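You operate a simulated robot arm through the tools that you are given. There is no shell and no other tool.

The job below is to be done with a simulated robot arm. You get a single attempt, and the scene is never put back.

JOB
Set the tension to MID, finish winding the roll in the winder and put it in the PARCELS tray.
Fine: then feed a new sheet and lay the back roll of the two in the winder.

Only the result counts: the job must be done as asked and must still hold three seconds after the hand-in. Knocking over, shifting, dropping, spilling or breaking anything else fails it. Flat cloth is picked up by pressing the open fingertips on it (5 to 10 N) and closing them slowly along it; thin cloth reads only 2 to 8 mm in the jaws.

ROBOT AND FRAMES
A 7-joint arm with a two-finger parallel gripper, fixed in place. Base frame: the origin is at the foot of the arm, x ahead of it, y to its left, z up. Readings come in m, rad, newtons and seconds.
Its first joint turns from -2.897 to 2.897 rad. Payload 4.4 kg.
The TCP is the grasp point between the finger pads, 0.023 m short of the fingertips. In the tool frame z runs along the fingers and y along their closing line. Largest opening 0.094 m; finger width 0.038, thickness 0.01; the body of the gripper, 0.054 by 0.096 m, starts 0.039 m behind the TCP.
Orientation is that of the tool frame in the base frame, as [roll, pitch, yaw] about the fixed x, y, z axes, in that order (R = Rz(yaw) Ry(pitch) Rx(roll)). With the fingers straight down and closing along the base's y, the tool's x points along the base's -x, its y along +y and its z along -z.

CONTROLS
- The arm moves only by the tool arm_command. Its argument "rows" is a list of rows, each a list of 3 entries, a list of its own where there are three numbers: the turn, a rotation vector about the tool's x, y, z in units of 180 degrees (1.0 is 180 degrees), then the shift along the tool's x, y, z in units of 150 mm (1.0 is 150 mm), then the opening, from 0 (shut) to 1 (fully open). In form: [[[rx, ry, rz], [tx, ty, tz], fingers], ...]. A call has 1 to 20 rows; each row is the pose to reach, as a shift and turn from the pose commanded when the call began, along the tool's axes at that moment. A call with a number of a shift or a turn outside -1 to 1 is refused whole. Rows are played at 5 a second. More than 0.05 m and 0.15 rad between two rows, or a gripper value outside its range, and nothing of the call is played. Where a pose cannot be reached the arm comes as near as it can. A force on the tool above 40 N (or 10 N above the force at the start of the call, whichever is more), or a blocked arm, ends the call early, and 0.2 s more pass. Each finger travels about 0.072 m/s and halts on what it meets, pressing with about 21 N; the grip force reading is that of the motor and also rises with nothing between the fingers. The clock runs only during rows and for 0.2 s after the last one: add rows that repeat a pose to give the fingers time. It gives the time, the measured TCP pose, the force on the tool (base axes), the opening and the grip force at its end, in the units of the frame above (readings bear some noise), with the torque about the TCP (base axes, N m) and any sound that the robot's microphone picked up.
- Cameras (640 x 400 px; columns grow to the right, rows downward): "scene" is fixed at [0.0532, -0.6348, 1.7614]; the picture's right is [0.95, -0.32, 0.00], its down [-0.11, -0.34, -0.93] and it looks along [0.30, 0.88, -0.36] (base axes); focal length 343 px, centre (320, 200). "wrist" rides on the gripper at [0.086, 0.016, -0.074] in the tool frame; the picture's right is [-0.18, 0.98, 0.00], its down [-0.58, -0.11, -0.81] and it looks along [-0.79, -0.15, 0.59] (tool axes); focal length 243 px, centre (320, 200). There is no depth. A picture from a camera that has moved, and an enlarged one, comes with that camera's place and axes in the base frame and with its lens. The place of the scene camera against the robot may be out by one fixed shift of up to 0.025 m in any direction.
- grab_frame(camera): a new picture of that camera. It takes no simulated time.
- enlarge(camera, box): a new picture of the part [left, top, right, bottom] of that camera's present view, enlarged. It takes no simulated time.
- sign_off(): hands the job in; it is judged then, once.

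Places have to be worked out from the pictures, the camera data and where the tool is seen. Open the gripper and draw the arm clear of the work before you hand the job in, unless the task says otherwise.

The tools are called after ">>>" as name(argument=value, ...) on one line, values as JSON. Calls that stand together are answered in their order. arm_command: Moves the arm, as the interface text tells. Its arguments: {"type":"object","properties":{"rows":{"type":"array","items":{"type":"array"}}},"required":["rows"]} The other tools are called the same way: grab_frame (camera) takes a picture; enlarge (camera, box) takes an enlarged picture of a part of a camera's view; sign_off () hands the job in.

At the start:

```text
t: 0.0
eef_pos: [0.7065, 0.2646, 1.2925]
ee_rot: [-3.141, 0.0, 3.141]
ft_force: [0.1, -0.5, -0.2]
wrist_torque: [-0.01, -0.02, -0.02]
gripper_width: 0.0939
grip_force: 0.1
```

scene: 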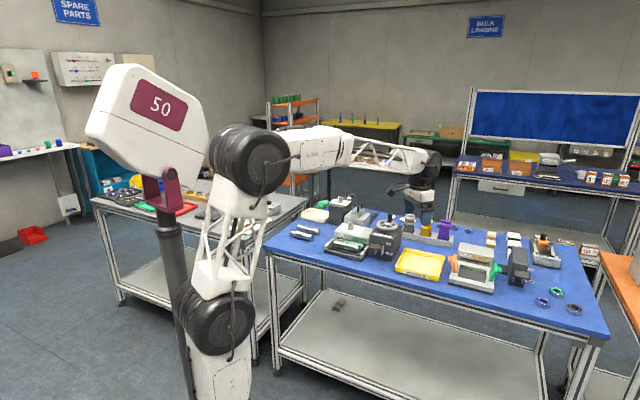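
wrist: 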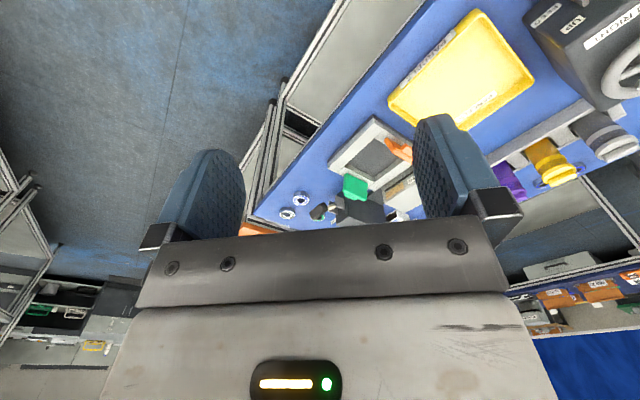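

I start by looking closely at the bench from the scene camera to find the winder, tension control, trays and rolls.

>>> enlarge(camera="scene", box=[260, 180, 440, 292])

>>> enlarge(camera="scene", box=[420, 200, 620, 325])

>>> grab_frame(camera="wrist")

```text
3.56 times, centred on (350, 236) of scene
camera zoom: at [0.0532, -0.6348, 1.7614], right [0.95, -0.32, 0.0], down [-0.11, -0.34, -0.93], along [0.3, 0.88, -0.36], focal length 1218 px, centre (213, 72)
```

zoom: 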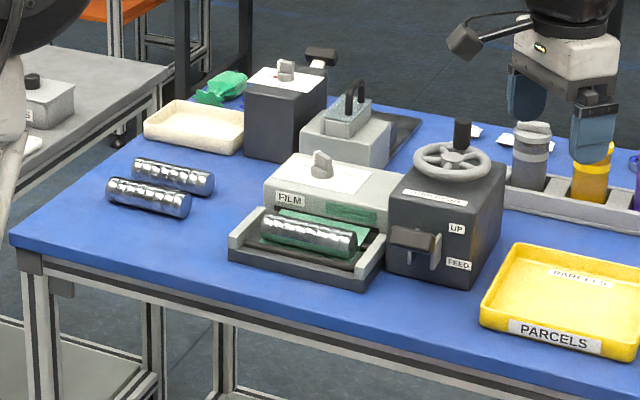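

```text
3.20 times, centred on (520, 262) of scene
camera zoom: at [0.0532, -0.6348, 1.7614], right [0.95, -0.32, 0.0], down [-0.11, -0.34, -0.93], along [0.3, 0.88, -0.36], focal length 1096 px, centre (-320, 0)
```

zoom: 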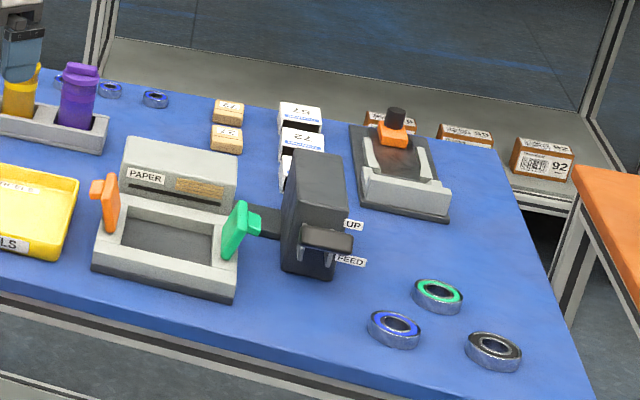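

```text
taken
camera wrist: at [0.6199, 0.2818, 1.3666], right [0.18, 0.98, 0.0], down [0.58, -0.11, 0.81], along [0.79, -0.15, -0.59], focal length 243 px, centre (320, 200)
```

wrist: 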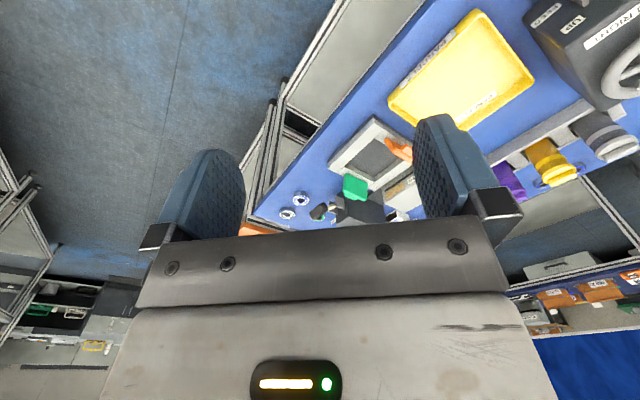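

I zoom in further on the winder, its box with the wheel, and the knobs to read the labels.

>>> enlarge(camera="scene", box=[320, 210, 410, 266])

>>> enlarge(camera="scene", box=[320, 190, 400, 240])

>>> enlarge(camera="scene", box=[365, 205, 415, 265])

>>> enlarge(camera="wrist", box=[480, 0, 640, 100])

>>> enlarge(camera="scene", box=[440, 230, 540, 300])

```text
7.11 times, centred on (365, 238) of scene
camera zoom: at [0.0532, -0.6348, 1.7614], right [0.95, -0.32, 0.0], down [-0.11, -0.34, -0.93], along [0.3, 0.88, -0.36], focal length 2436 px, centre (0, -70)
```

zoom: 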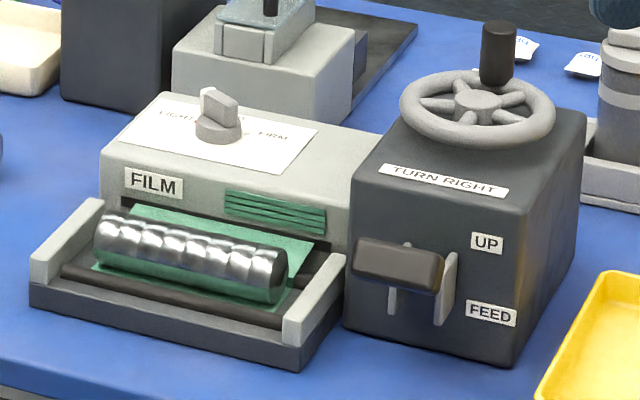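

```text
8.00 times, centred on (360, 215) of scene
camera zoom: at [0.0532, -0.6348, 1.7614], right [0.95, -0.32, 0.0], down [-0.11, -0.34, -0.93], along [0.3, 0.88, -0.36], focal length 2741 px, centre (0, 80)
```

zoom: 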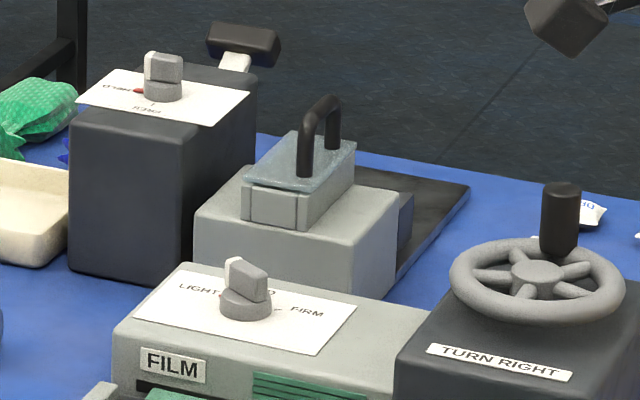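

```text
6.67 times, centred on (390, 235) of scene
camera zoom: at [0.0532, -0.6348, 1.7614], right [0.95, -0.32, 0.0], down [-0.11, -0.34, -0.93], along [0.3, 0.88, -0.36], focal length 2284 px, centre (-147, -33)
```

zoom: 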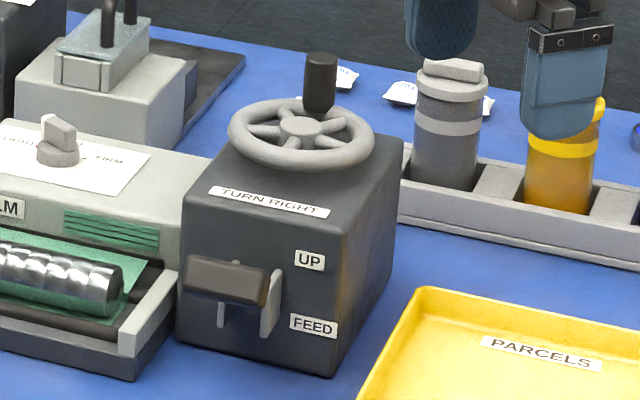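

```text
4.00 times, centred on (560, 50) of wrist
camera zoom: at [0.6199, 0.2818, 1.3666], right [0.18, 0.98, 0.0], down [0.58, -0.11, 0.81], along [0.79, -0.15, -0.59], focal length 970 px, centre (-640, 800)
```

zoom: 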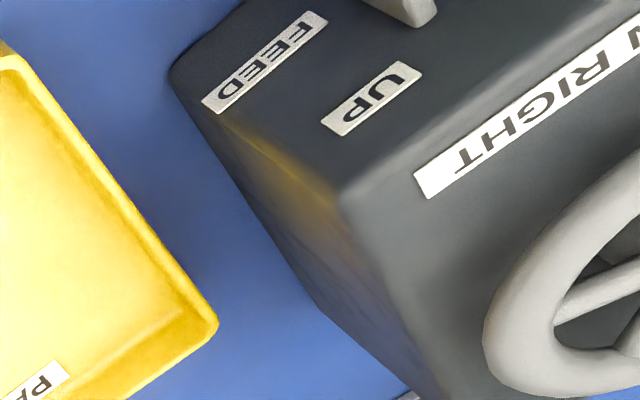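

```text
5.71 times, centred on (490, 265) of scene
camera zoom: at [0.0532, -0.6348, 1.7614], right [0.95, -0.32, 0.0], down [-0.11, -0.34, -0.93], along [0.3, 0.88, -0.36], focal length 1958 px, centre (-651, -171)
```

zoom: 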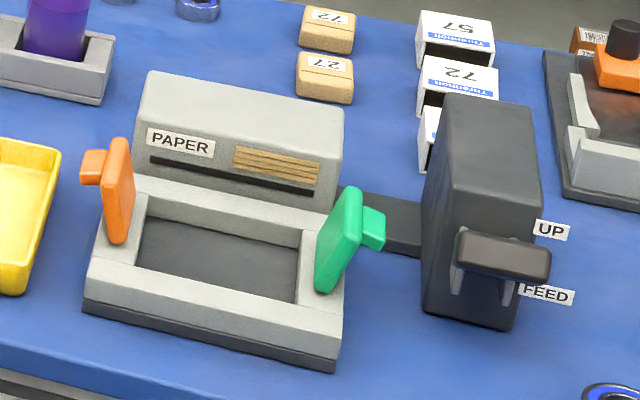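

The film winder (left) has a LIGHT/MID/FIRM dial on top, a hand wheel marked TURN RIGHT, and an UP/FEED lever in front; the bench sits about 45° to the base axes. I draw the arm back and turn it to look squarely at the winder with the wrist camera.

>>> arm_command(rows=[[[0, 0, -0.0256], [0.1, 0.087, -0.033], 1], [[0, 0, -0.0511], [0.2, 0.174, -0.066], 1], [[0, 0, -0.0767], [0.3, 0.261, -0.099], 1], [[0, 0, -0.1022], [0.4, 0.348, -0.132], 1], [[0, 0, -0.1278], [0.5, 0.435, -0.165], 1], [[0, 0, -0.1534], [0.6, 0.522, -0.198], 1], [[0, 0, -0.1789], [0.7, 0.609, -0.231], 1], [[0, 0, -0.2045], [0.8, 0.696, -0.264], 1], [[0, 0, -0.23], [0.9, 0.783, -0.297], 1], [[0, 0, -0.2556], [1.0, 0.87, -0.33], 1]])

>>> grab_frame(camera="wrist")

>>> grab_frame(camera="scene")

```text
t: 2.2
eef_pos: [0.5557, 0.3927, 1.3412]
ee_rot: [-3.14, -0.002, -2.337]
ft_force: [-0.8, 0.0, -0.4]
wrist_torque: [-0.03, 0.0, 0.03]
gripper_width: 0.094
grip_force: 0.1
```

```text
taken
camera wrist: at [0.4854, 0.3425, 1.4153], right [-0.58, 0.81, 0.0], down [0.48, 0.34, 0.81], along [0.66, 0.47, -0.59], focal length 243 px, centre (320, 200)
```

wrist: 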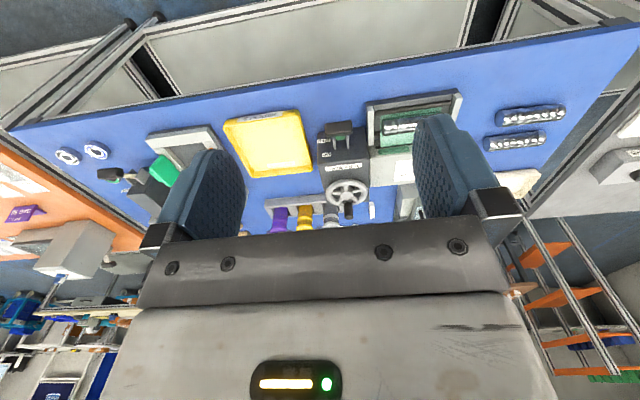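

```text
taken
```

scene: 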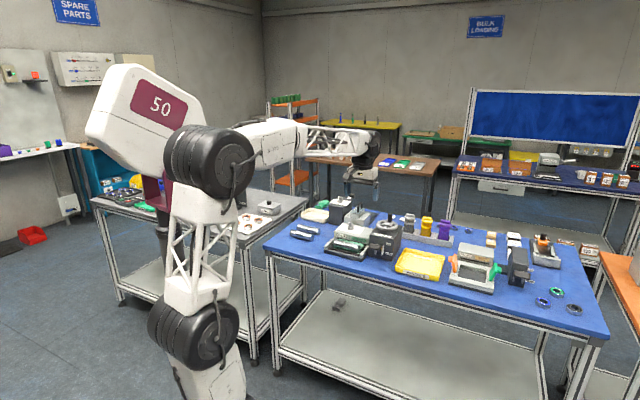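

The tool is turned square to the bench. I shift it left along the bench and a little forward so the winder sits in the gap between the fingers.

>>> arm_command(rows=[[[0, 0, 0], [-0.08, 0.17, 0], 1], [[0, 0, 0], [-0.16, 0.34, 0], 1], [[0, 0, 0], [-0.24, 0.51, 0], 1], [[0, 0, 0], [-0.32, 0.68, 0], 1], [[0, 0, 0], [-0.4, 0.85, 0], 1], [[0, 0, 0], [-0.48, 1.0, 0], 1], [[0, 0, 0], [-0.48, 1.0, 0], 1]])

>>> grab_frame(camera="wrist")

>>> enlarge(camera="wrist", box=[200, 60, 440, 210])

```text
t: 3.8
eef_pos: [0.4957, 0.5515, 1.3399]
ee_rot: [3.141, 0.0, -2.339]
ft_force: [0.5, -0.1, -0.5]
wrist_torque: [0.0, 0.0, 0.0]
gripper_width: 0.094
grip_force: 0.1
```

```text
taken
camera wrist: at [0.4253, 0.5008, 1.4147], right [-0.58, 0.82, 0.0], down [0.48, 0.34, 0.81], along [0.66, 0.47, -0.59], focal length 243 px, centre (320, 200)
```

wrist: 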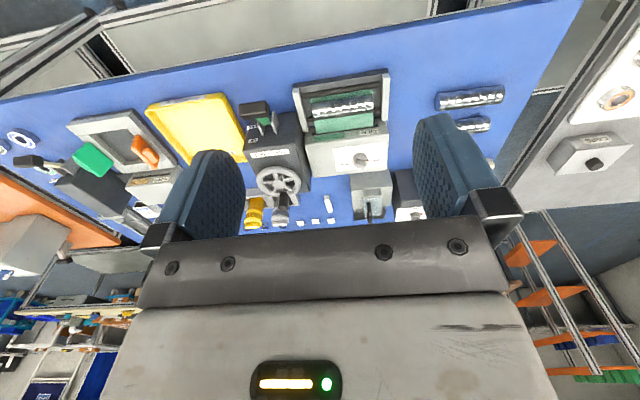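

```text
2.67 times, centred on (320, 135) of wrist
camera zoom: at [0.4253, 0.5008, 1.4147], right [-0.58, 0.82, 0.0], down [0.48, 0.34, 0.81], along [0.66, 0.47, -0.59], focal length 647 px, centre (320, 373)
```

zoom: 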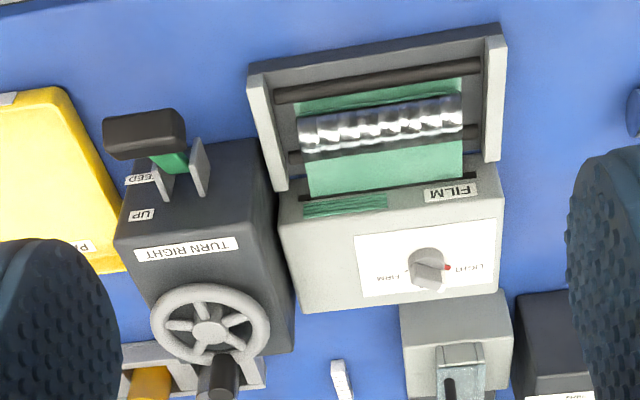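

Rough triangulation puts the wheel near (0.82, 0.66, 1.05) and the roll in the winder near (0.67, 0.74, 0.91). I move further forward at the same height to test the reach and get a second, closer view.

>>> arm_command(rows=[[[0, 0, 0], [-0.2, 0, 0], 1], [[0, 0, 0], [-0.4, 0, 0], 1], [[0, 0, 0], [-0.6, 0, 0], 1], [[0, 0, 0], [-0.8, 0, 0], 1], [[0, 0, 0], [-1.0, 0, 0], 1], [[0, 0, 0], [-1.0, 0, 0], 1]])

>>> grab_frame(camera="wrist")

>>> enlarge(camera="wrist", box=[200, 0, 440, 150])

>>> grab_frame(camera="scene")

```text
t: 5.2
eef_pos: [0.6039, 0.6621, 1.3408]
ee_rot: [3.141, 0.0, -2.338]
ft_force: [0.4, -0.2, -0.2]
wrist_torque: [-0.04, -0.03, 0.01]
gripper_width: 0.0944
grip_force: 0.2
```

```text
taken
camera wrist: at [0.5326, 0.6102, 1.4155], right [-0.58, 0.82, 0.0], down [0.48, 0.34, 0.81], along [0.66, 0.47, -0.59], focal length 243 px, centre (320, 200)
```

wrist: 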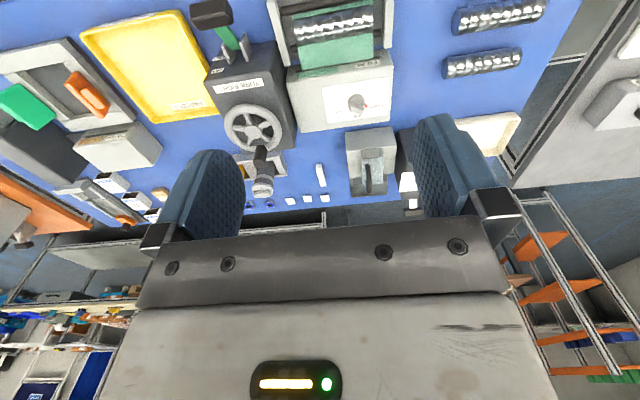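

```text
2.67 times, centred on (320, 75) of wrist
camera zoom: at [0.5326, 0.6102, 1.4155], right [-0.58, 0.82, 0.0], down [0.48, 0.34, 0.81], along [0.66, 0.47, -0.59], focal length 647 px, centre (320, 533)
```

zoom: 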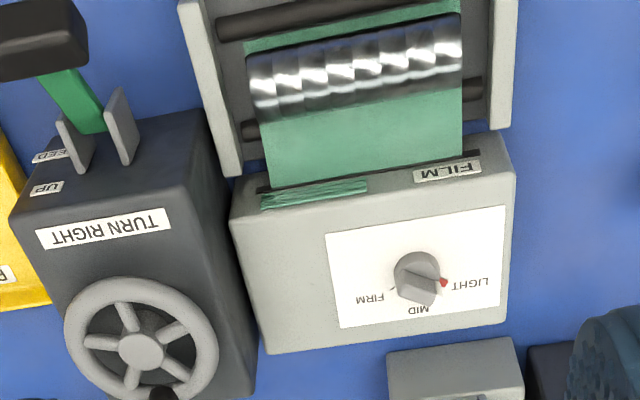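

```text
taken
```

scene: 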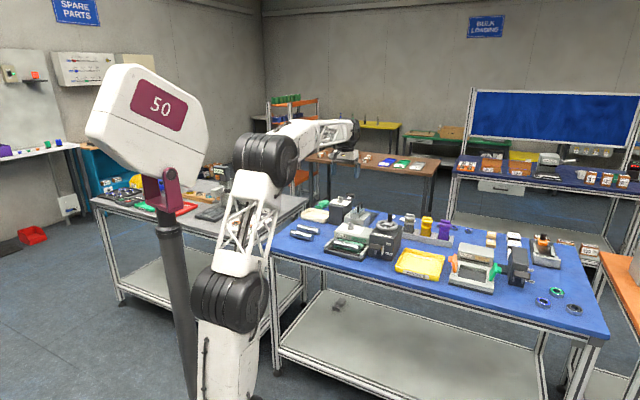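

The dial's red mark points at LIGHT, with MID at the back and FIRM at the right; the roll in the winder is near (0.644, 0.721, 0.94), the dial near (0.72, 0.835, 0.97), the wheel hub near (0.84, 0.67, 1.03). I test how far the arm reaches with the tool straight down, staying well above everything.

>>> arm_command(rows=[[[0, 0, 0], [-0.2, 0, 0.1], 1], [[0, 0, 0], [-0.4, 0, 0.2], 1], [[0, 0, 0], [-0.6, 0, 0.3], 1], [[0, 0, 0], [-0.8, 0, 0.4], 1], [[0, 0, 0], [-1.0, 0, 0.5], 1], [[0, 0, 0], [-1.0, 0, 0.5], 1], [[0, 0, 0], [-1.0, 0, 0.5], 1]])

>>> grab_frame(camera="wrist")

>>> grab_frame(camera="scene")

```text
t: 6.8
eef_pos: [0.7025, 0.77, 1.2634]
ee_rot: [3.141, 0.0, -2.34]
ft_force: [0.1, 0.5, -0.3]
wrist_torque: [0.02, 0.03, 0.03]
gripper_width: 0.0939
grip_force: 0.0
```

```text
taken
camera wrist: at [0.6319, 0.7186, 1.3394], right [-0.58, 0.82, 0.0], down [0.48, 0.34, 0.81], along [0.66, 0.47, -0.59], focal length 243 px, centre (320, 200)
```

wrist: 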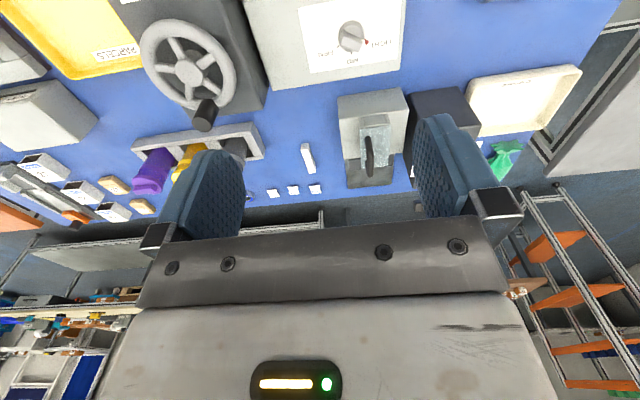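

```text
taken
```

scene: 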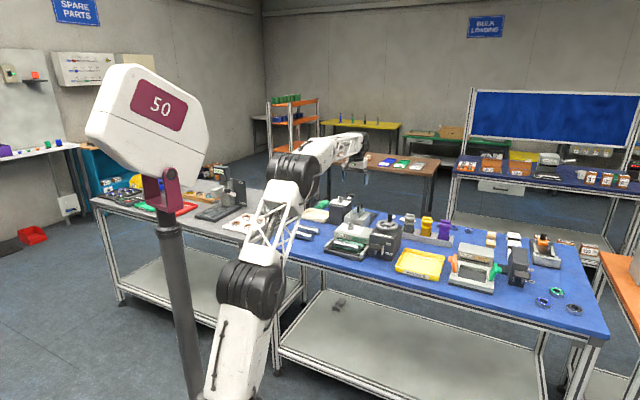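

The arm reaches 1.04 m with the tool straight down here. I enlarge this view for accurate measurement of the dial and wheel.

>>> enlarge(camera="wrist", box=[120, 0, 280, 140])

>>> enlarge(camera="wrist", box=[290, 0, 410, 90])

```text
2.86 times, centred on (200, 70) of wrist
camera zoom: at [0.6319, 0.7186, 1.3394], right [-0.58, 0.82, 0.0], down [0.48, 0.34, 0.81], along [0.66, 0.47, -0.59], focal length 693 px, centre (663, 571)
```

zoom: 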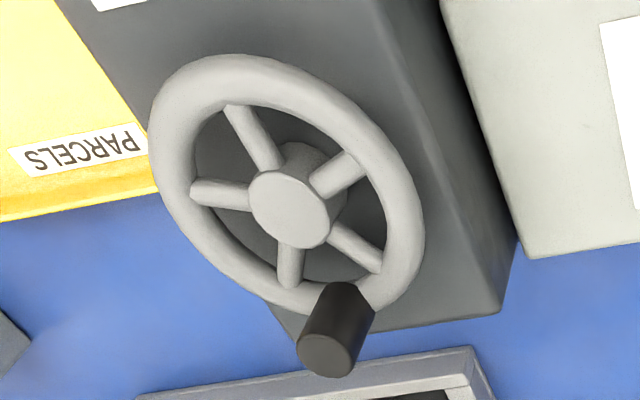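

```text
4.44 times, centred on (350, 45) of wrist
camera zoom: at [0.6319, 0.7186, 1.3394], right [-0.58, 0.82, 0.0], down [0.48, 0.34, 0.81], along [0.66, 0.47, -0.59], focal length 1078 px, centre (187, 889)
```

zoom: 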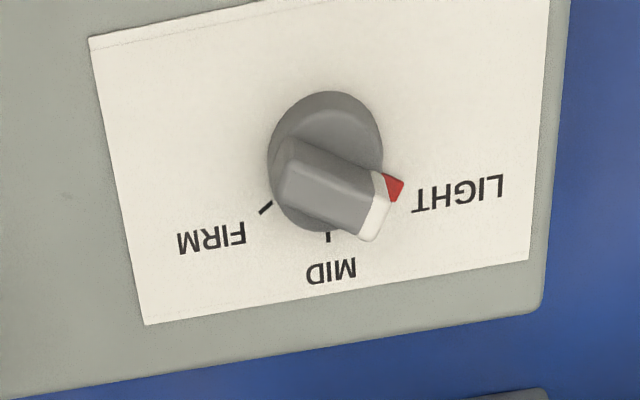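

The dial centre comes out near (0.711, 0.825), plate z ≈ 0.975, with its pointer at about 110° (LIGHT); MID lies about 60° clockwise of it. I move above the dial at a safe height and turn the tool so the fingers straddle the knob bar.

>>> arm_command(rows=[[[0, 0, -0.0444], [-0.04, 0.026, 0.08], 1], [[0, 0, -0.0889], [-0.08, 0.053, 0.16], 0.8], [[0, 0, -0.1333], [-0.12, 0.079, 0.24], 0.6], [[0, 0, -0.1778], [-0.16, 0.106, 0.32], 0.5], [[0, 0, -0.2222], [-0.2, 0.132, 0.4], 0.5], [[0, 0, -0.2667], [-0.24, 0.158, 0.48], 0.5], [[0, 0, -0.3111], [-0.28, 0.185, 0.56], 0.5], [[0, 0, -0.3556], [-0.306, 0.211, 0.62], 0.5], [[0, 0, -0.3556], [-0.306, 0.211, 0.62], 0.5]])

>>> grab_frame(camera="wrist")

>>> grab_frame(camera="scene")

```text
t: 8.8
eef_pos: [0.7139, 0.8229, 1.1722]
ee_rot: [-3.141, 0.0, -1.22]
ft_force: [0.1, 0.0, -0.3]
wrist_torque: [0.0, 0.03, 0.01]
gripper_width: 0.0469
grip_force: 0.1
```

```text
taken
camera wrist: at [0.7298, 0.7361, 1.2478], right [-0.99, -0.16, 0.0], down [-0.1, 0.58, 0.81], along [-0.13, 0.8, -0.59], focal length 243 px, centre (320, 200)
```

wrist: 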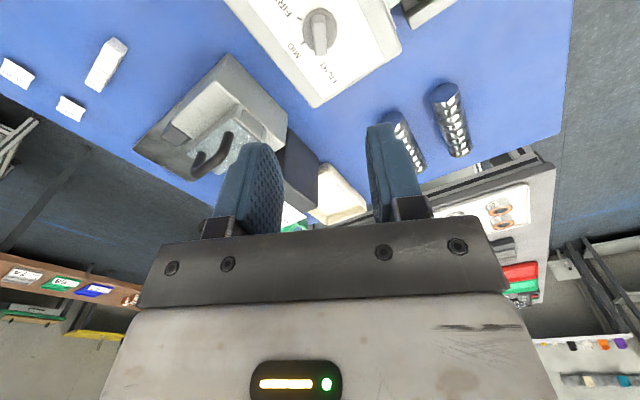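

```text
taken
```

scene: 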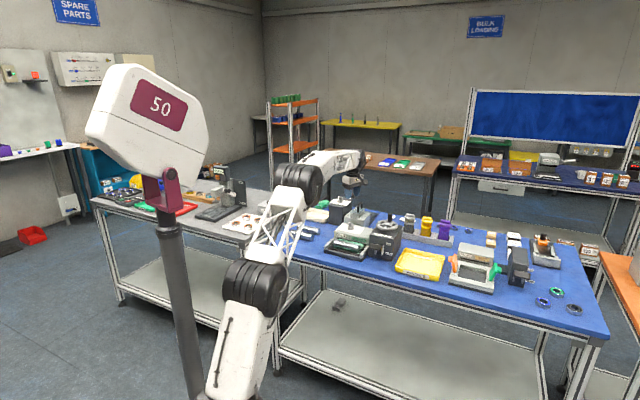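

Reached. The knob bar runs up-down between the fingers in the picture; I enlarge to check its alignment.

>>> enlarge(camera="wrist", box=[240, 0, 400, 100])

```text
4.00 times, centred on (320, 50) of wrist
camera zoom: at [0.7298, 0.7361, 1.2478], right [-0.99, -0.16, 0.0], down [-0.1, 0.58, 0.81], along [-0.13, 0.8, -0.59], focal length 970 px, centre (320, 800)
```

zoom: 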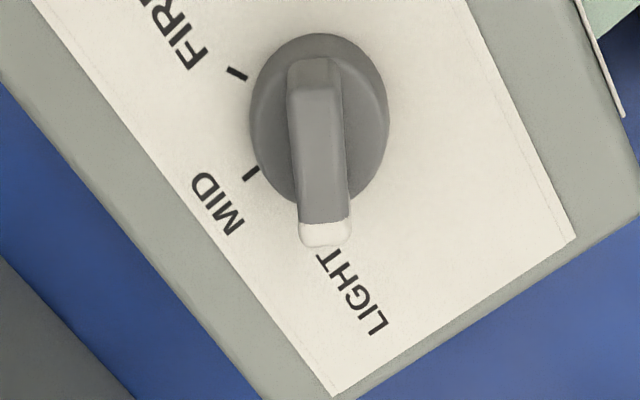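

The knob bar is at about 105° and its centre at about (0.7145, 0.825), within 2 mm of the TCP. I correct the yaw by ~5° and descend so the tips hover just above the bar.

>>> arm_command(rows=[[[0, 0, 0.013], [-0.006, -0.005, 0.16], 0.45], [[0, 0, 0.026], [-0.011, -0.009, 0.32], 0.45], [[0, 0, 0.026], [-0.011, -0.009, 0.48], 0.45], [[0, 0, 0.026], [-0.011, -0.009, 0.64], 0.45], [[0, 0, 0.026], [-0.011, -0.009, 0.78], 0.45], [[0, 0, 0.026], [-0.011, -0.009, 0.88], 0.45], [[0, 0, 0.026], [-0.011, -0.009, 0.88], 0.45]])

>>> grab_frame(camera="wrist")

>>> enlarge(camera="wrist", box=[240, 70, 400, 210])

```text
t: 10.4
eef_pos: [0.7136, 0.8252, 1.0405]
ee_rot: [-3.139, 0.0, -1.305]
ft_force: [0.4, 0.2, -0.4]
wrist_torque: [0.0, 0.0, -0.01]
gripper_width: 0.0424
grip_force: 0.1
```

```text
taken
camera wrist: at [0.7217, 0.7381, 1.1148], right [-1.0, -0.08, 0.0], down [-0.05, 0.59, 0.81], along [-0.07, 0.8, -0.59], focal length 243 px, centre (320, 200)
```

wrist: 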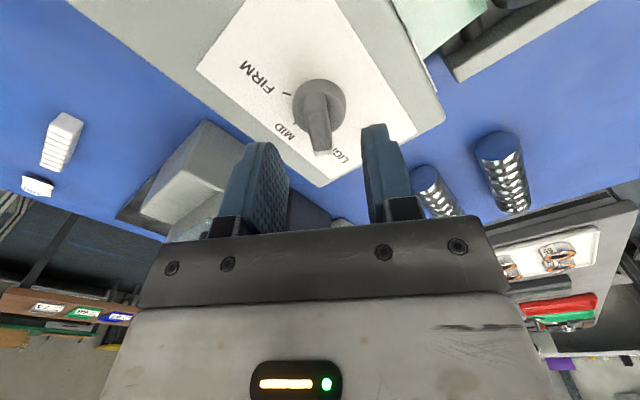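

```text
2.86 times, centred on (320, 140) of wrist
camera zoom: at [0.7217, 0.7381, 1.1148], right [-1.0, -0.08, 0.0], down [-0.05, 0.59, 0.81], along [-0.07, 0.8, -0.59], focal length 693 px, centre (320, 371)
```

zoom: 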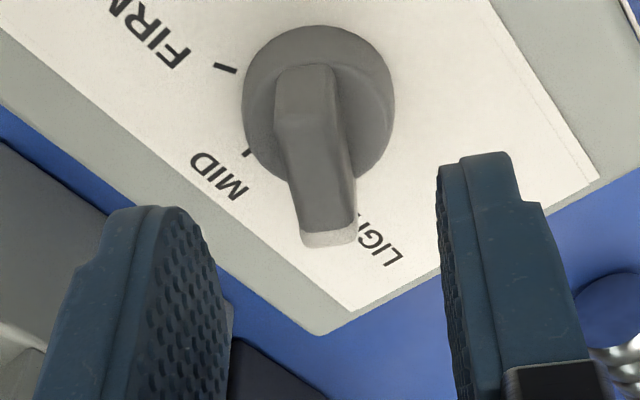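

The bar is centred between the fingers. I lower gently so the tips come alongside the bar, watching the force.

>>> arm_command(rows=[[[0, 0, 0], [0, 0, 0.05], 0.45], [[0, 0, 0], [0, 0, 0.1], 0.45], [[0, 0, 0], [0, 0, 0.14], 0.45], [[0, 0, 0], [0, 0, 0.17], 0.45], [[0, 0, 0], [0, 0, 0.17], 0.45]])

>>> enlarge(camera="wrist", box=[240, 70, 400, 210])

>>> enlarge(camera="scene", box=[320, 190, 400, 240])

```text
t: 11.6
eef_pos: [0.7171, 0.8255, 1.015]
ee_rot: [-3.14, 0.0, -1.303]
ft_force: [-0.3, 0.8, 0.0]
wrist_torque: [0.0, 0.0, 0.02]
gripper_width: 0.0425
grip_force: 0.0
```

```text
2.86 times, centred on (320, 140) of wrist
camera zoom: at [0.7237, 0.738, 1.0906], right [-1.0, -0.08, 0.0], down [-0.05, 0.59, 0.81], along [-0.07, 0.8, -0.59], focal length 693 px, centre (320, 371)
```

zoom: 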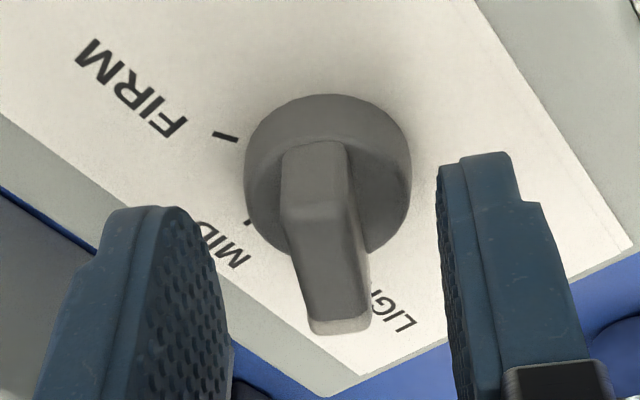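

```text
8.00 times, centred on (360, 215) of scene
camera zoom: at [0.0532, -0.6348, 1.7614], right [0.95, -0.32, 0.0], down [-0.11, -0.34, -0.93], along [0.3, 0.88, -0.36], focal length 2741 px, centre (0, 80)
```

zoom: 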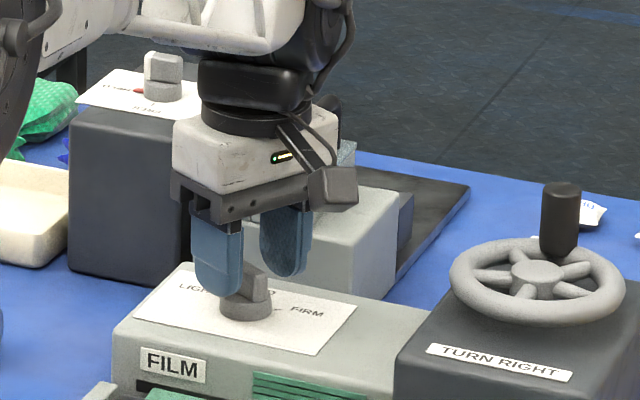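

Tips are alongside the bar with no contact force. I close the fingers on the bar.

>>> arm_command(rows=[[[0, 0, 0], [0, 0, 0], 0.35], [[0, 0, 0], [0, 0, 0], 0.25], [[0, 0, 0], [0, 0, 0], 0.15], [[0, 0, 0], [0, 0, 0], 0.05], [[0, 0, 0], [0, 0, 0], 0.0], [[0, 0, 0], [0, 0, 0], 0.0]])

>>> enlarge(camera="wrist", box=[240, 70, 400, 210])

```text
t: 13.0
eef_pos: [0.7138, 0.8259, 1.0145]
ee_rot: [3.142, -0.001, -1.305]
ft_force: [-36.1, -19.5, 3.9]
wrist_torque: [-0.89, 0.49, -0.21]
gripper_width: 0.0116
grip_force: 44.8
```

```text
2.86 times, centred on (320, 140) of wrist
camera zoom: at [0.7228, 0.7379, 1.0906], right [-1.0, -0.08, 0.0], down [-0.05, 0.59, 0.81], along [-0.07, 0.8, -0.59], focal length 693 px, centre (320, 371)
```

zoom: 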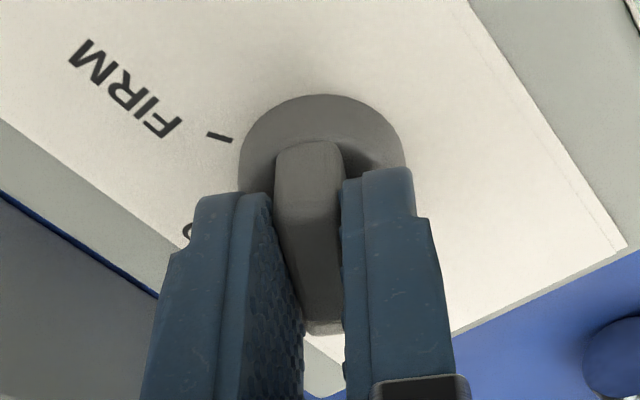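

The grip is on the bar (11.6 mm) but the tool feels ~41 N sideways, so it is slightly off-centre. I ease the tool along its y-axis by about 1 mm to relieve it.

>>> arm_command(rows=[[[0, 0, 0], [0, 0.004, 0], 0.0], [[0, 0, 0], [0, 0.008, 0], 0.0]])

```text
t: 13.6
eef_pos: [0.7147, 0.8258, 1.0159]
ee_rot: [-3.14, -0.002, -1.302]
ft_force: [-26.8, -1.6, -1.3]
wrist_torque: [-1.23, 0.16, -0.26]
gripper_width: 0.012
grip_force: 45.2
```

The side force dropped to 27 N; I ease further the same way.

>>> arm_command(rows=[[[0, 0, 0], [0, 0.007, 0], 0.0], [[0, 0, 0], [0, 0.014, 0], 0.0]])

```text
t: 14.3
eef_pos: [0.7143, 0.825, 1.0158]
ee_rot: [-3.137, 0.004, -1.303]
ft_force: [5.5, 13.4, -5.3]
wrist_torque: [0.06, 0.04, -0.3]
gripper_width: 0.0117
grip_force: 44.4
stopped in row 2: the force on the tool passed its limit at 42 N (the readings are from after the stop); the commanded pose is now the measured one
```

The side load is now small. I begin turning the knob clockwise (seen from above) in small steps.

>>> arm_command(rows=[[[0, 0, 0.015], [0, 0, 0], 0.0], [[0, 0, 0.03], [0, 0, 0], 0.0], [[0, 0, 0.045], [0, 0, 0], 0.0], [[0, 0, 0.06], [0, 0, 0], 0.0]])

```text
t: 15.3
eef_pos: [0.7153, 0.8251, 1.0167]
ee_rot: [-3.139, 0.004, -1.492]
ft_force: [-19.7, 6.1, -4.8]
wrist_torque: [1.52, 0.55, 0.03]
gripper_width: 0.012
grip_force: 45.0
```

The knob turns freely (10.8° so far). I continue turning while easing the small side force.

>>> arm_command(rows=[[[0, 0, 0.015], [0, 0.003, 0], 0.0], [[0, 0, 0.03], [0, 0.005, 0], 0.0], [[0, 0, 0.045], [0, 0.005, 0], 0.0], [[0, 0, 0.06], [0, 0.005, 0], 0.0], [[0, 0, 0.075], [0, 0.005, 0], 0.0], [[0, 0, 0.09], [0, 0.005, 0], 0.0]])

>>> enlarge(camera="wrist", box=[240, 70, 400, 210])

```text
t: 16.7
eef_pos: [0.7123, 0.8258, 1.0157]
ee_rot: [-3.138, 0.002, -1.776]
ft_force: [-23.6, 21.8, -16.9]
wrist_torque: [-0.55, 0.61, 0.07]
gripper_width: 0.0121
grip_force: 45.0
```

```text
2.86 times, centred on (320, 140) of wrist
camera zoom: at [0.6807, 0.7437, 1.0903], right [-0.93, 0.38, 0.0], down [0.22, 0.54, 0.81], along [0.31, 0.75, -0.59], focal length 693 px, centre (320, 371)
```

zoom: 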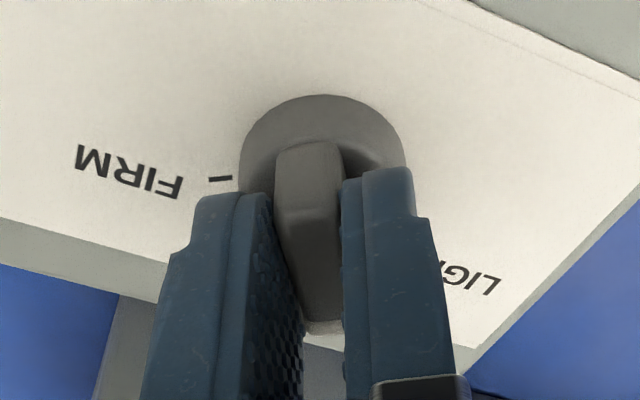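

About 27° turned; FIRM and LIGHT labels show the knob is moving toward MID. I keep turning with a small relief shift.

>>> arm_command(rows=[[[0, 0, 0.0], [-0.003, 0.006, 0.004], 0.0], [[0, 0, 0.015], [-0.003, 0.006, 0.004], 0.0], [[0, 0, 0.03], [-0.003, 0.006, 0.004], 0.0], [[0, 0, 0.045], [-0.003, 0.006, 0.004], 0.0], [[0, 0, 0.06], [-0.003, 0.006, 0.004], 0.0], [[0, 0, 0.075], [-0.003, 0.006, 0.004], 0.0], [[0, 0, 0.09], [-0.003, 0.006, 0.004], 0.0]])

>>> enlarge(camera="wrist", box=[240, 70, 400, 210])

```text
t: 18.3
eef_pos: [0.7131, 0.8249, 1.0158]
ee_rot: [-3.14, 0.007, -2.058]
ft_force: [-31.9, -6.1, -7.8]
wrist_torque: [-1.15, 1.17, 0.07]
gripper_width: 0.0118
grip_force: 45.5
```

```text
2.86 times, centred on (320, 140) of wrist
camera zoom: at [0.6586, 0.7564, 1.0902], right [-0.78, 0.62, 0.0], down [0.37, 0.46, 0.81], along [0.5, 0.63, -0.59], focal length 693 px, centre (320, 371)
```

zoom: 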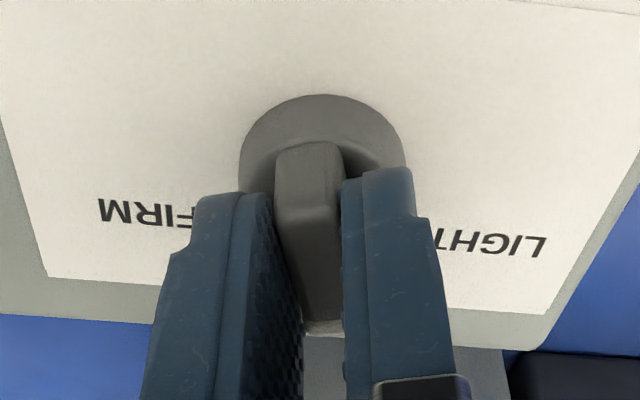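

43° turned; about 17° remain to reach MID. I continue and then look.

>>> arm_command(rows=[[[0, 0, 0.0], [0.003, 0.005, 0.002], 0.0], [[0, 0, 0.016], [0.003, 0.005, 0.002], 0.0], [[0, 0, 0.032], [0.003, 0.005, 0.002], 0.0], [[0, 0, 0.048], [0.003, 0.005, 0.002], 0.0], [[0, 0, 0.064], [0.003, 0.005, 0.002], 0.0], [[0, 0, 0.08], [0.003, 0.005, 0.002], 0.0], [[0, 0, 0.094], [0.003, 0.005, 0.002], 0.0], [[0, 0, 0.094], [0.003, 0.005, 0.002], 0.0]])

>>> enlarge(camera="wrist", box=[240, 70, 400, 210])

>>> enlarge(camera="scene", box=[320, 190, 400, 240])

```text
t: 20.1
eef_pos: [0.7117, 0.8249, 1.0158]
ee_rot: [-3.141, 0.008, -2.354]
ft_force: [16.1, 28.7, 3.7]
wrist_torque: [0.03, 0.13, 0.06]
gripper_width: 0.0119
grip_force: 44.7
```

```text
2.86 times, centred on (320, 140) of wrist
camera zoom: at [0.6403, 0.7756, 1.0902], right [-0.57, 0.82, 0.0], down [0.48, 0.33, 0.81], along [0.67, 0.46, -0.59], focal length 693 px, centre (320, 371)
```

zoom: 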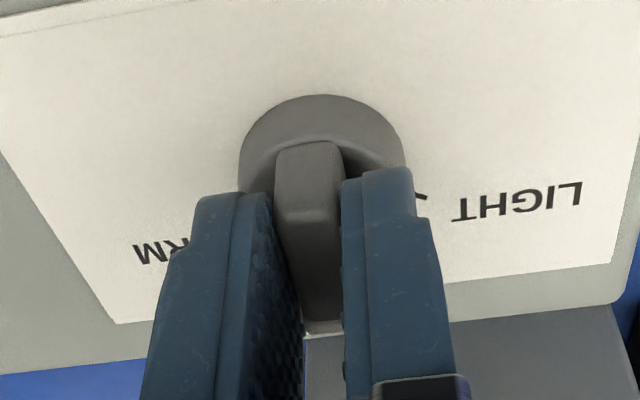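

```text
8.00 times, centred on (360, 215) of scene
camera zoom: at [0.0532, -0.6348, 1.7614], right [0.95, -0.32, 0.0], down [-0.11, -0.34, -0.93], along [0.3, 0.88, -0.36], focal length 2741 px, centre (0, 80)
```

zoom: 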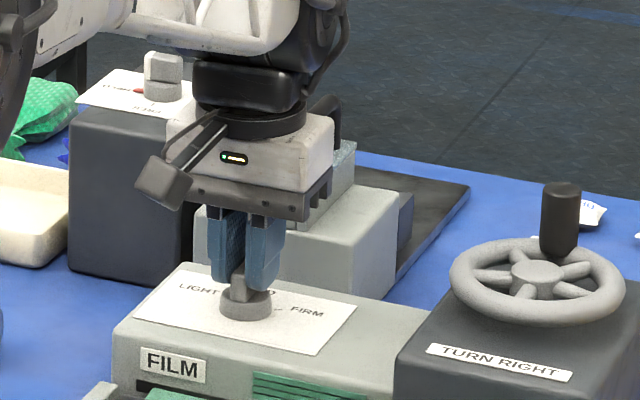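

The tool is now square to the bench, so the bar should point at MID. I open the fingers and lift straight up to check.

>>> arm_command(rows=[[[0, 0, 0], [0, 0, 0], 0.15], [[0, 0, 0], [0, 0, 0], 0.3], [[0, 0, 0], [0, 0, 0], 0.45], [[0, 0, 0], [0, 0, -0.1], 0.45], [[0, 0, 0], [0, 0, -0.3], 0.45], [[0, 0, 0], [0, 0, -0.5], 0.45], [[0, 0, 0], [0, 0, -0.7], 0.45], [[0, 0, 0], [0, 0, -0.9], 0.45], [[0, 0, 0], [0, 0, -0.9], 0.45]])

>>> enlarge(camera="wrist", box=[240, 0, 400, 100])

>>> grab_frame(camera="wrist")

```text
t: 22.1
eef_pos: [0.7106, 0.8197, 1.1488]
ee_rot: [3.141, 0.006, -2.353]
ft_force: [-0.2, -0.2, -0.3]
wrist_torque: [-0.02, 0.01, -0.01]
gripper_width: 0.0425
grip_force: 0.0
```

```text
4.00 times, centred on (320, 50) of wrist
camera zoom: at [0.6386, 0.7713, 1.2223], right [-0.57, 0.82, 0.0], down [0.48, 0.33, 0.81], along [0.67, 0.46, -0.59], focal length 970 px, centre (320, 800)
```

zoom: 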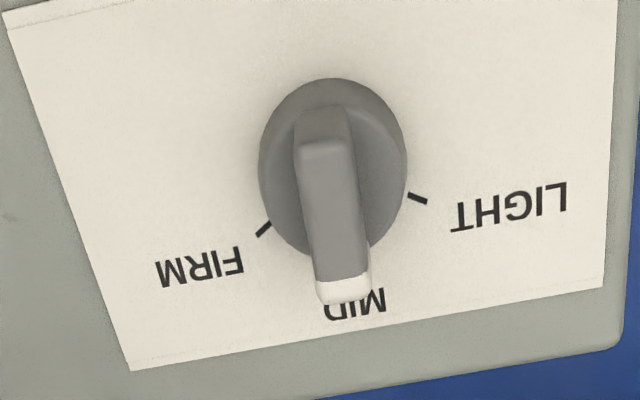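

```text
taken
camera wrist: at [0.6386, 0.7713, 1.2223], right [-0.57, 0.82, 0.0], down [0.48, 0.33, 0.81], along [0.67, 0.46, -0.59], focal length 243 px, centre (320, 200)
```

wrist: 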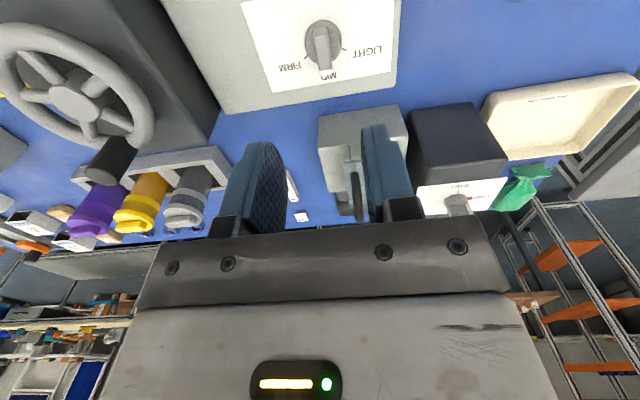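

The pointer sits squarely on MID (45°, midway between the LIGHT and FIRM ticks). Next I move up and over toward the wheel, closing the fingers, to view the wheel and its handle closely.

>>> arm_command(rows=[[[0, 0, 0], [0, 0, -0.17], 0.2], [[0, 0, 0], [-0.01, -0.1, -0.33], 0.0], [[0, 0, 0], [-0.02, -0.3, -0.33], 0.0], [[0, 0, 0], [-0.04, -0.5, -0.33], 0.0], [[0, 0, 0], [-0.06, -0.7, -0.33], 0.0], [[0, 0, 0], [-0.07, -0.9, -0.33], 0.0], [[0, 0, 0], [-0.072, -1.0, -0.33], 0.0], [[0, 0, 0], [-0.072, -1.0, -0.33], 0.0]])

>>> grab_frame(camera="wrist")

>>> enlarge(camera="wrist", box=[200, 0, 440, 150])

>>> enlarge(camera="scene", box=[320, 190, 440, 265])

```text
t: 23.9
eef_pos: [0.8261, 0.7249, 1.1986]
ee_rot: [-3.141, 0.006, -2.353]
ft_force: [0.1, -0.2, -0.2]
wrist_torque: [0.0, 0.03, -0.02]
gripper_width: 0.0
grip_force: 20.6
```

```text
taken
camera wrist: at [0.7534, 0.6746, 1.2746], right [-0.57, 0.82, 0.0], down [0.48, 0.33, 0.81], along [0.67, 0.46, -0.59], focal length 243 px, centre (320, 200)
```

wrist: 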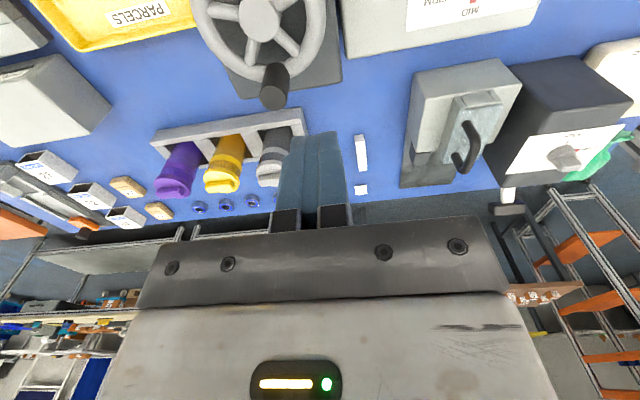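

```text
2.67 times, centred on (320, 75) of wrist
camera zoom: at [0.7534, 0.6746, 1.2746], right [-0.57, 0.82, 0.0], down [0.48, 0.33, 0.81], along [0.67, 0.46, -0.59], focal length 647 px, centre (320, 533)
```

zoom: 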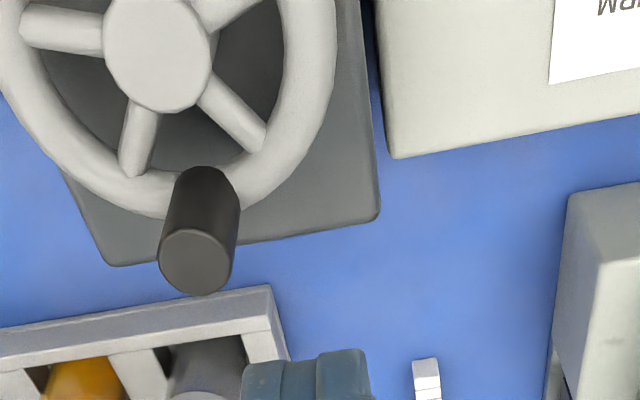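

```text
5.33 times, centred on (380, 228) of scene
camera zoom: at [0.0532, -0.6348, 1.7614], right [0.95, -0.32, 0.0], down [-0.11, -0.34, -0.93], along [0.3, 0.88, -0.36], focal length 1827 px, centre (0, 53)
```

zoom: 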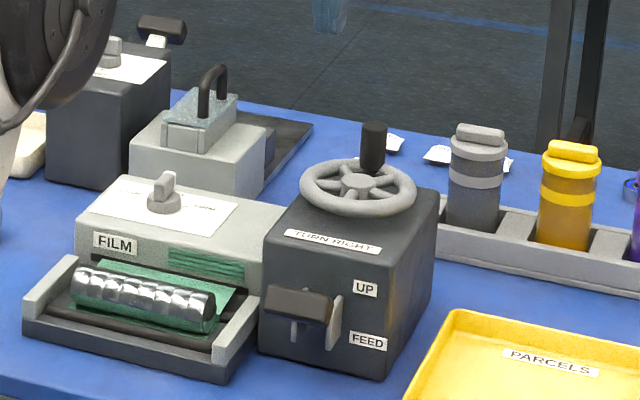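

The hub is at about (0.8345, 0.6745, 1.056) and the handle at about (0.860, 0.704), top z ≈ 1.10, directly at the back of the wheel. I lower the closed fingers to the left of the handle, above the rim, so they can push it clockwise.

>>> arm_command(rows=[[[0, 0, 0], [0.001, -0.03, 0.15], 0.0], [[0, 0, 0], [0.002, -0.06, 0.3], 0.0], [[0, 0, 0], [0.003, -0.077, 0.45], 0.0], [[0, 0, 0], [0.003, -0.077, 0.58], 0.0], [[0, 0, 0], [0.003, -0.077, 0.69], 0.0], [[0, 0, 0], [0.003, -0.077, 0.69], 0.0]])

>>> grab_frame(camera="wrist")

>>> enlarge(camera="scene", box=[340, 190, 440, 265])

```text
t: 25.3
eef_pos: [0.8353, 0.7142, 1.0956]
ee_rot: [3.141, 0.006, -2.355]
ft_force: [0.9, -0.1, -0.6]
wrist_torque: [-0.02, 0.02, -0.03]
gripper_width: 0.0
grip_force: 20.7
```

```text
taken
camera wrist: at [0.7626, 0.6645, 1.17], right [-0.57, 0.82, 0.0], down [0.48, 0.33, 0.81], along [0.67, 0.46, -0.59], focal length 243 px, centre (320, 200)
```

wrist: 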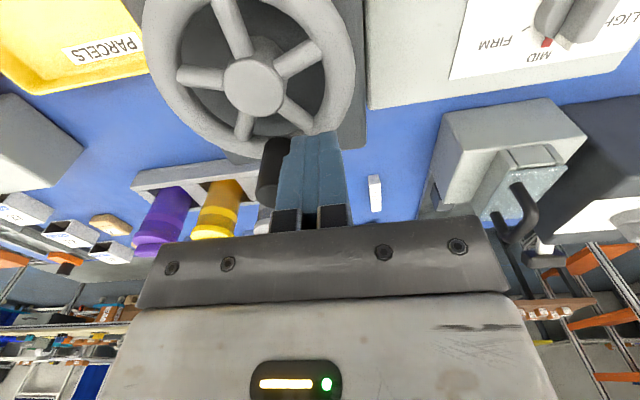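

```text
5.33 times, centred on (390, 228) of scene
camera zoom: at [0.0532, -0.6348, 1.7614], right [0.95, -0.32, 0.0], down [-0.11, -0.34, -0.93], along [0.3, 0.88, -0.36], focal length 1827 px, centre (-53, 53)
```

zoom: 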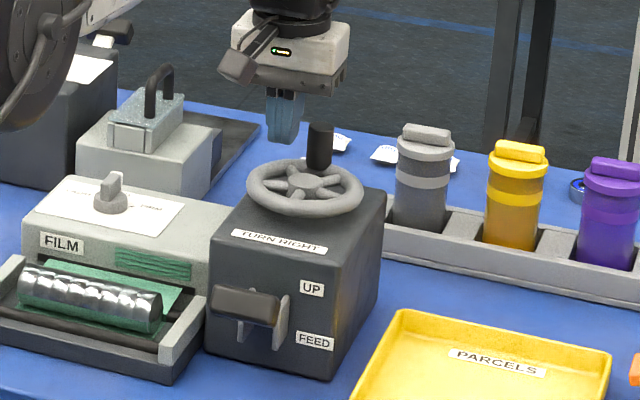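

The closed fingers sit left of the handle and above the rim. I push a first quarter turn clockwise and check that the handle follows.

>>> arm_command(rows=[[[0, 0, 0], [-0.055, -0.065, 0], 0.0], [[0, 0, 0], [-0.08, -0.147, 0], 0.0], [[0, 0, 0], [-0.078, -0.232, 0], 0.0], [[0, 0, 0], [-0.049, -0.313, 0], 0.0], [[0, 0, 0], [0.003, -0.381, 0], 0.0]])

>>> grab_frame(camera="wrist")

>>> enlarge(camera="scene", box=[340, 190, 440, 265])

```text
t: 26.6
eef_pos: [0.8694, 0.6792, 1.0974]
ee_rot: [3.14, 0.003, -2.349]
ft_force: [-12.4, 3.8, -0.2]
wrist_torque: [0.08, 0.17, -0.16]
gripper_width: 0.0001
grip_force: 20.9
stopped in row 5: the force on the tool passed its limit at 41 N (the readings are from after the stop); the commanded pose is now the measured one
```

```text
taken
camera wrist: at [0.7983, 0.6291, 1.1716], right [-0.57, 0.82, 0.0], down [0.49, 0.33, 0.81], along [0.66, 0.46, -0.59], focal length 243 px, centre (320, 200)
```

wrist: 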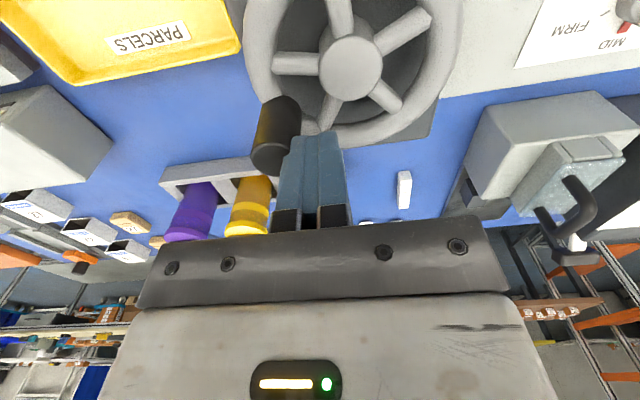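

```text
5.33 times, centred on (390, 228) of scene
camera zoom: at [0.0532, -0.6348, 1.7614], right [0.95, -0.32, 0.0], down [-0.11, -0.34, -0.93], along [0.3, 0.88, -0.36], focal length 1827 px, centre (-53, 53)
```

zoom: 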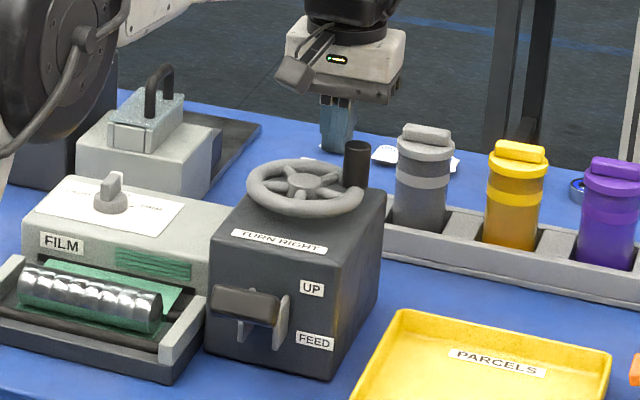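

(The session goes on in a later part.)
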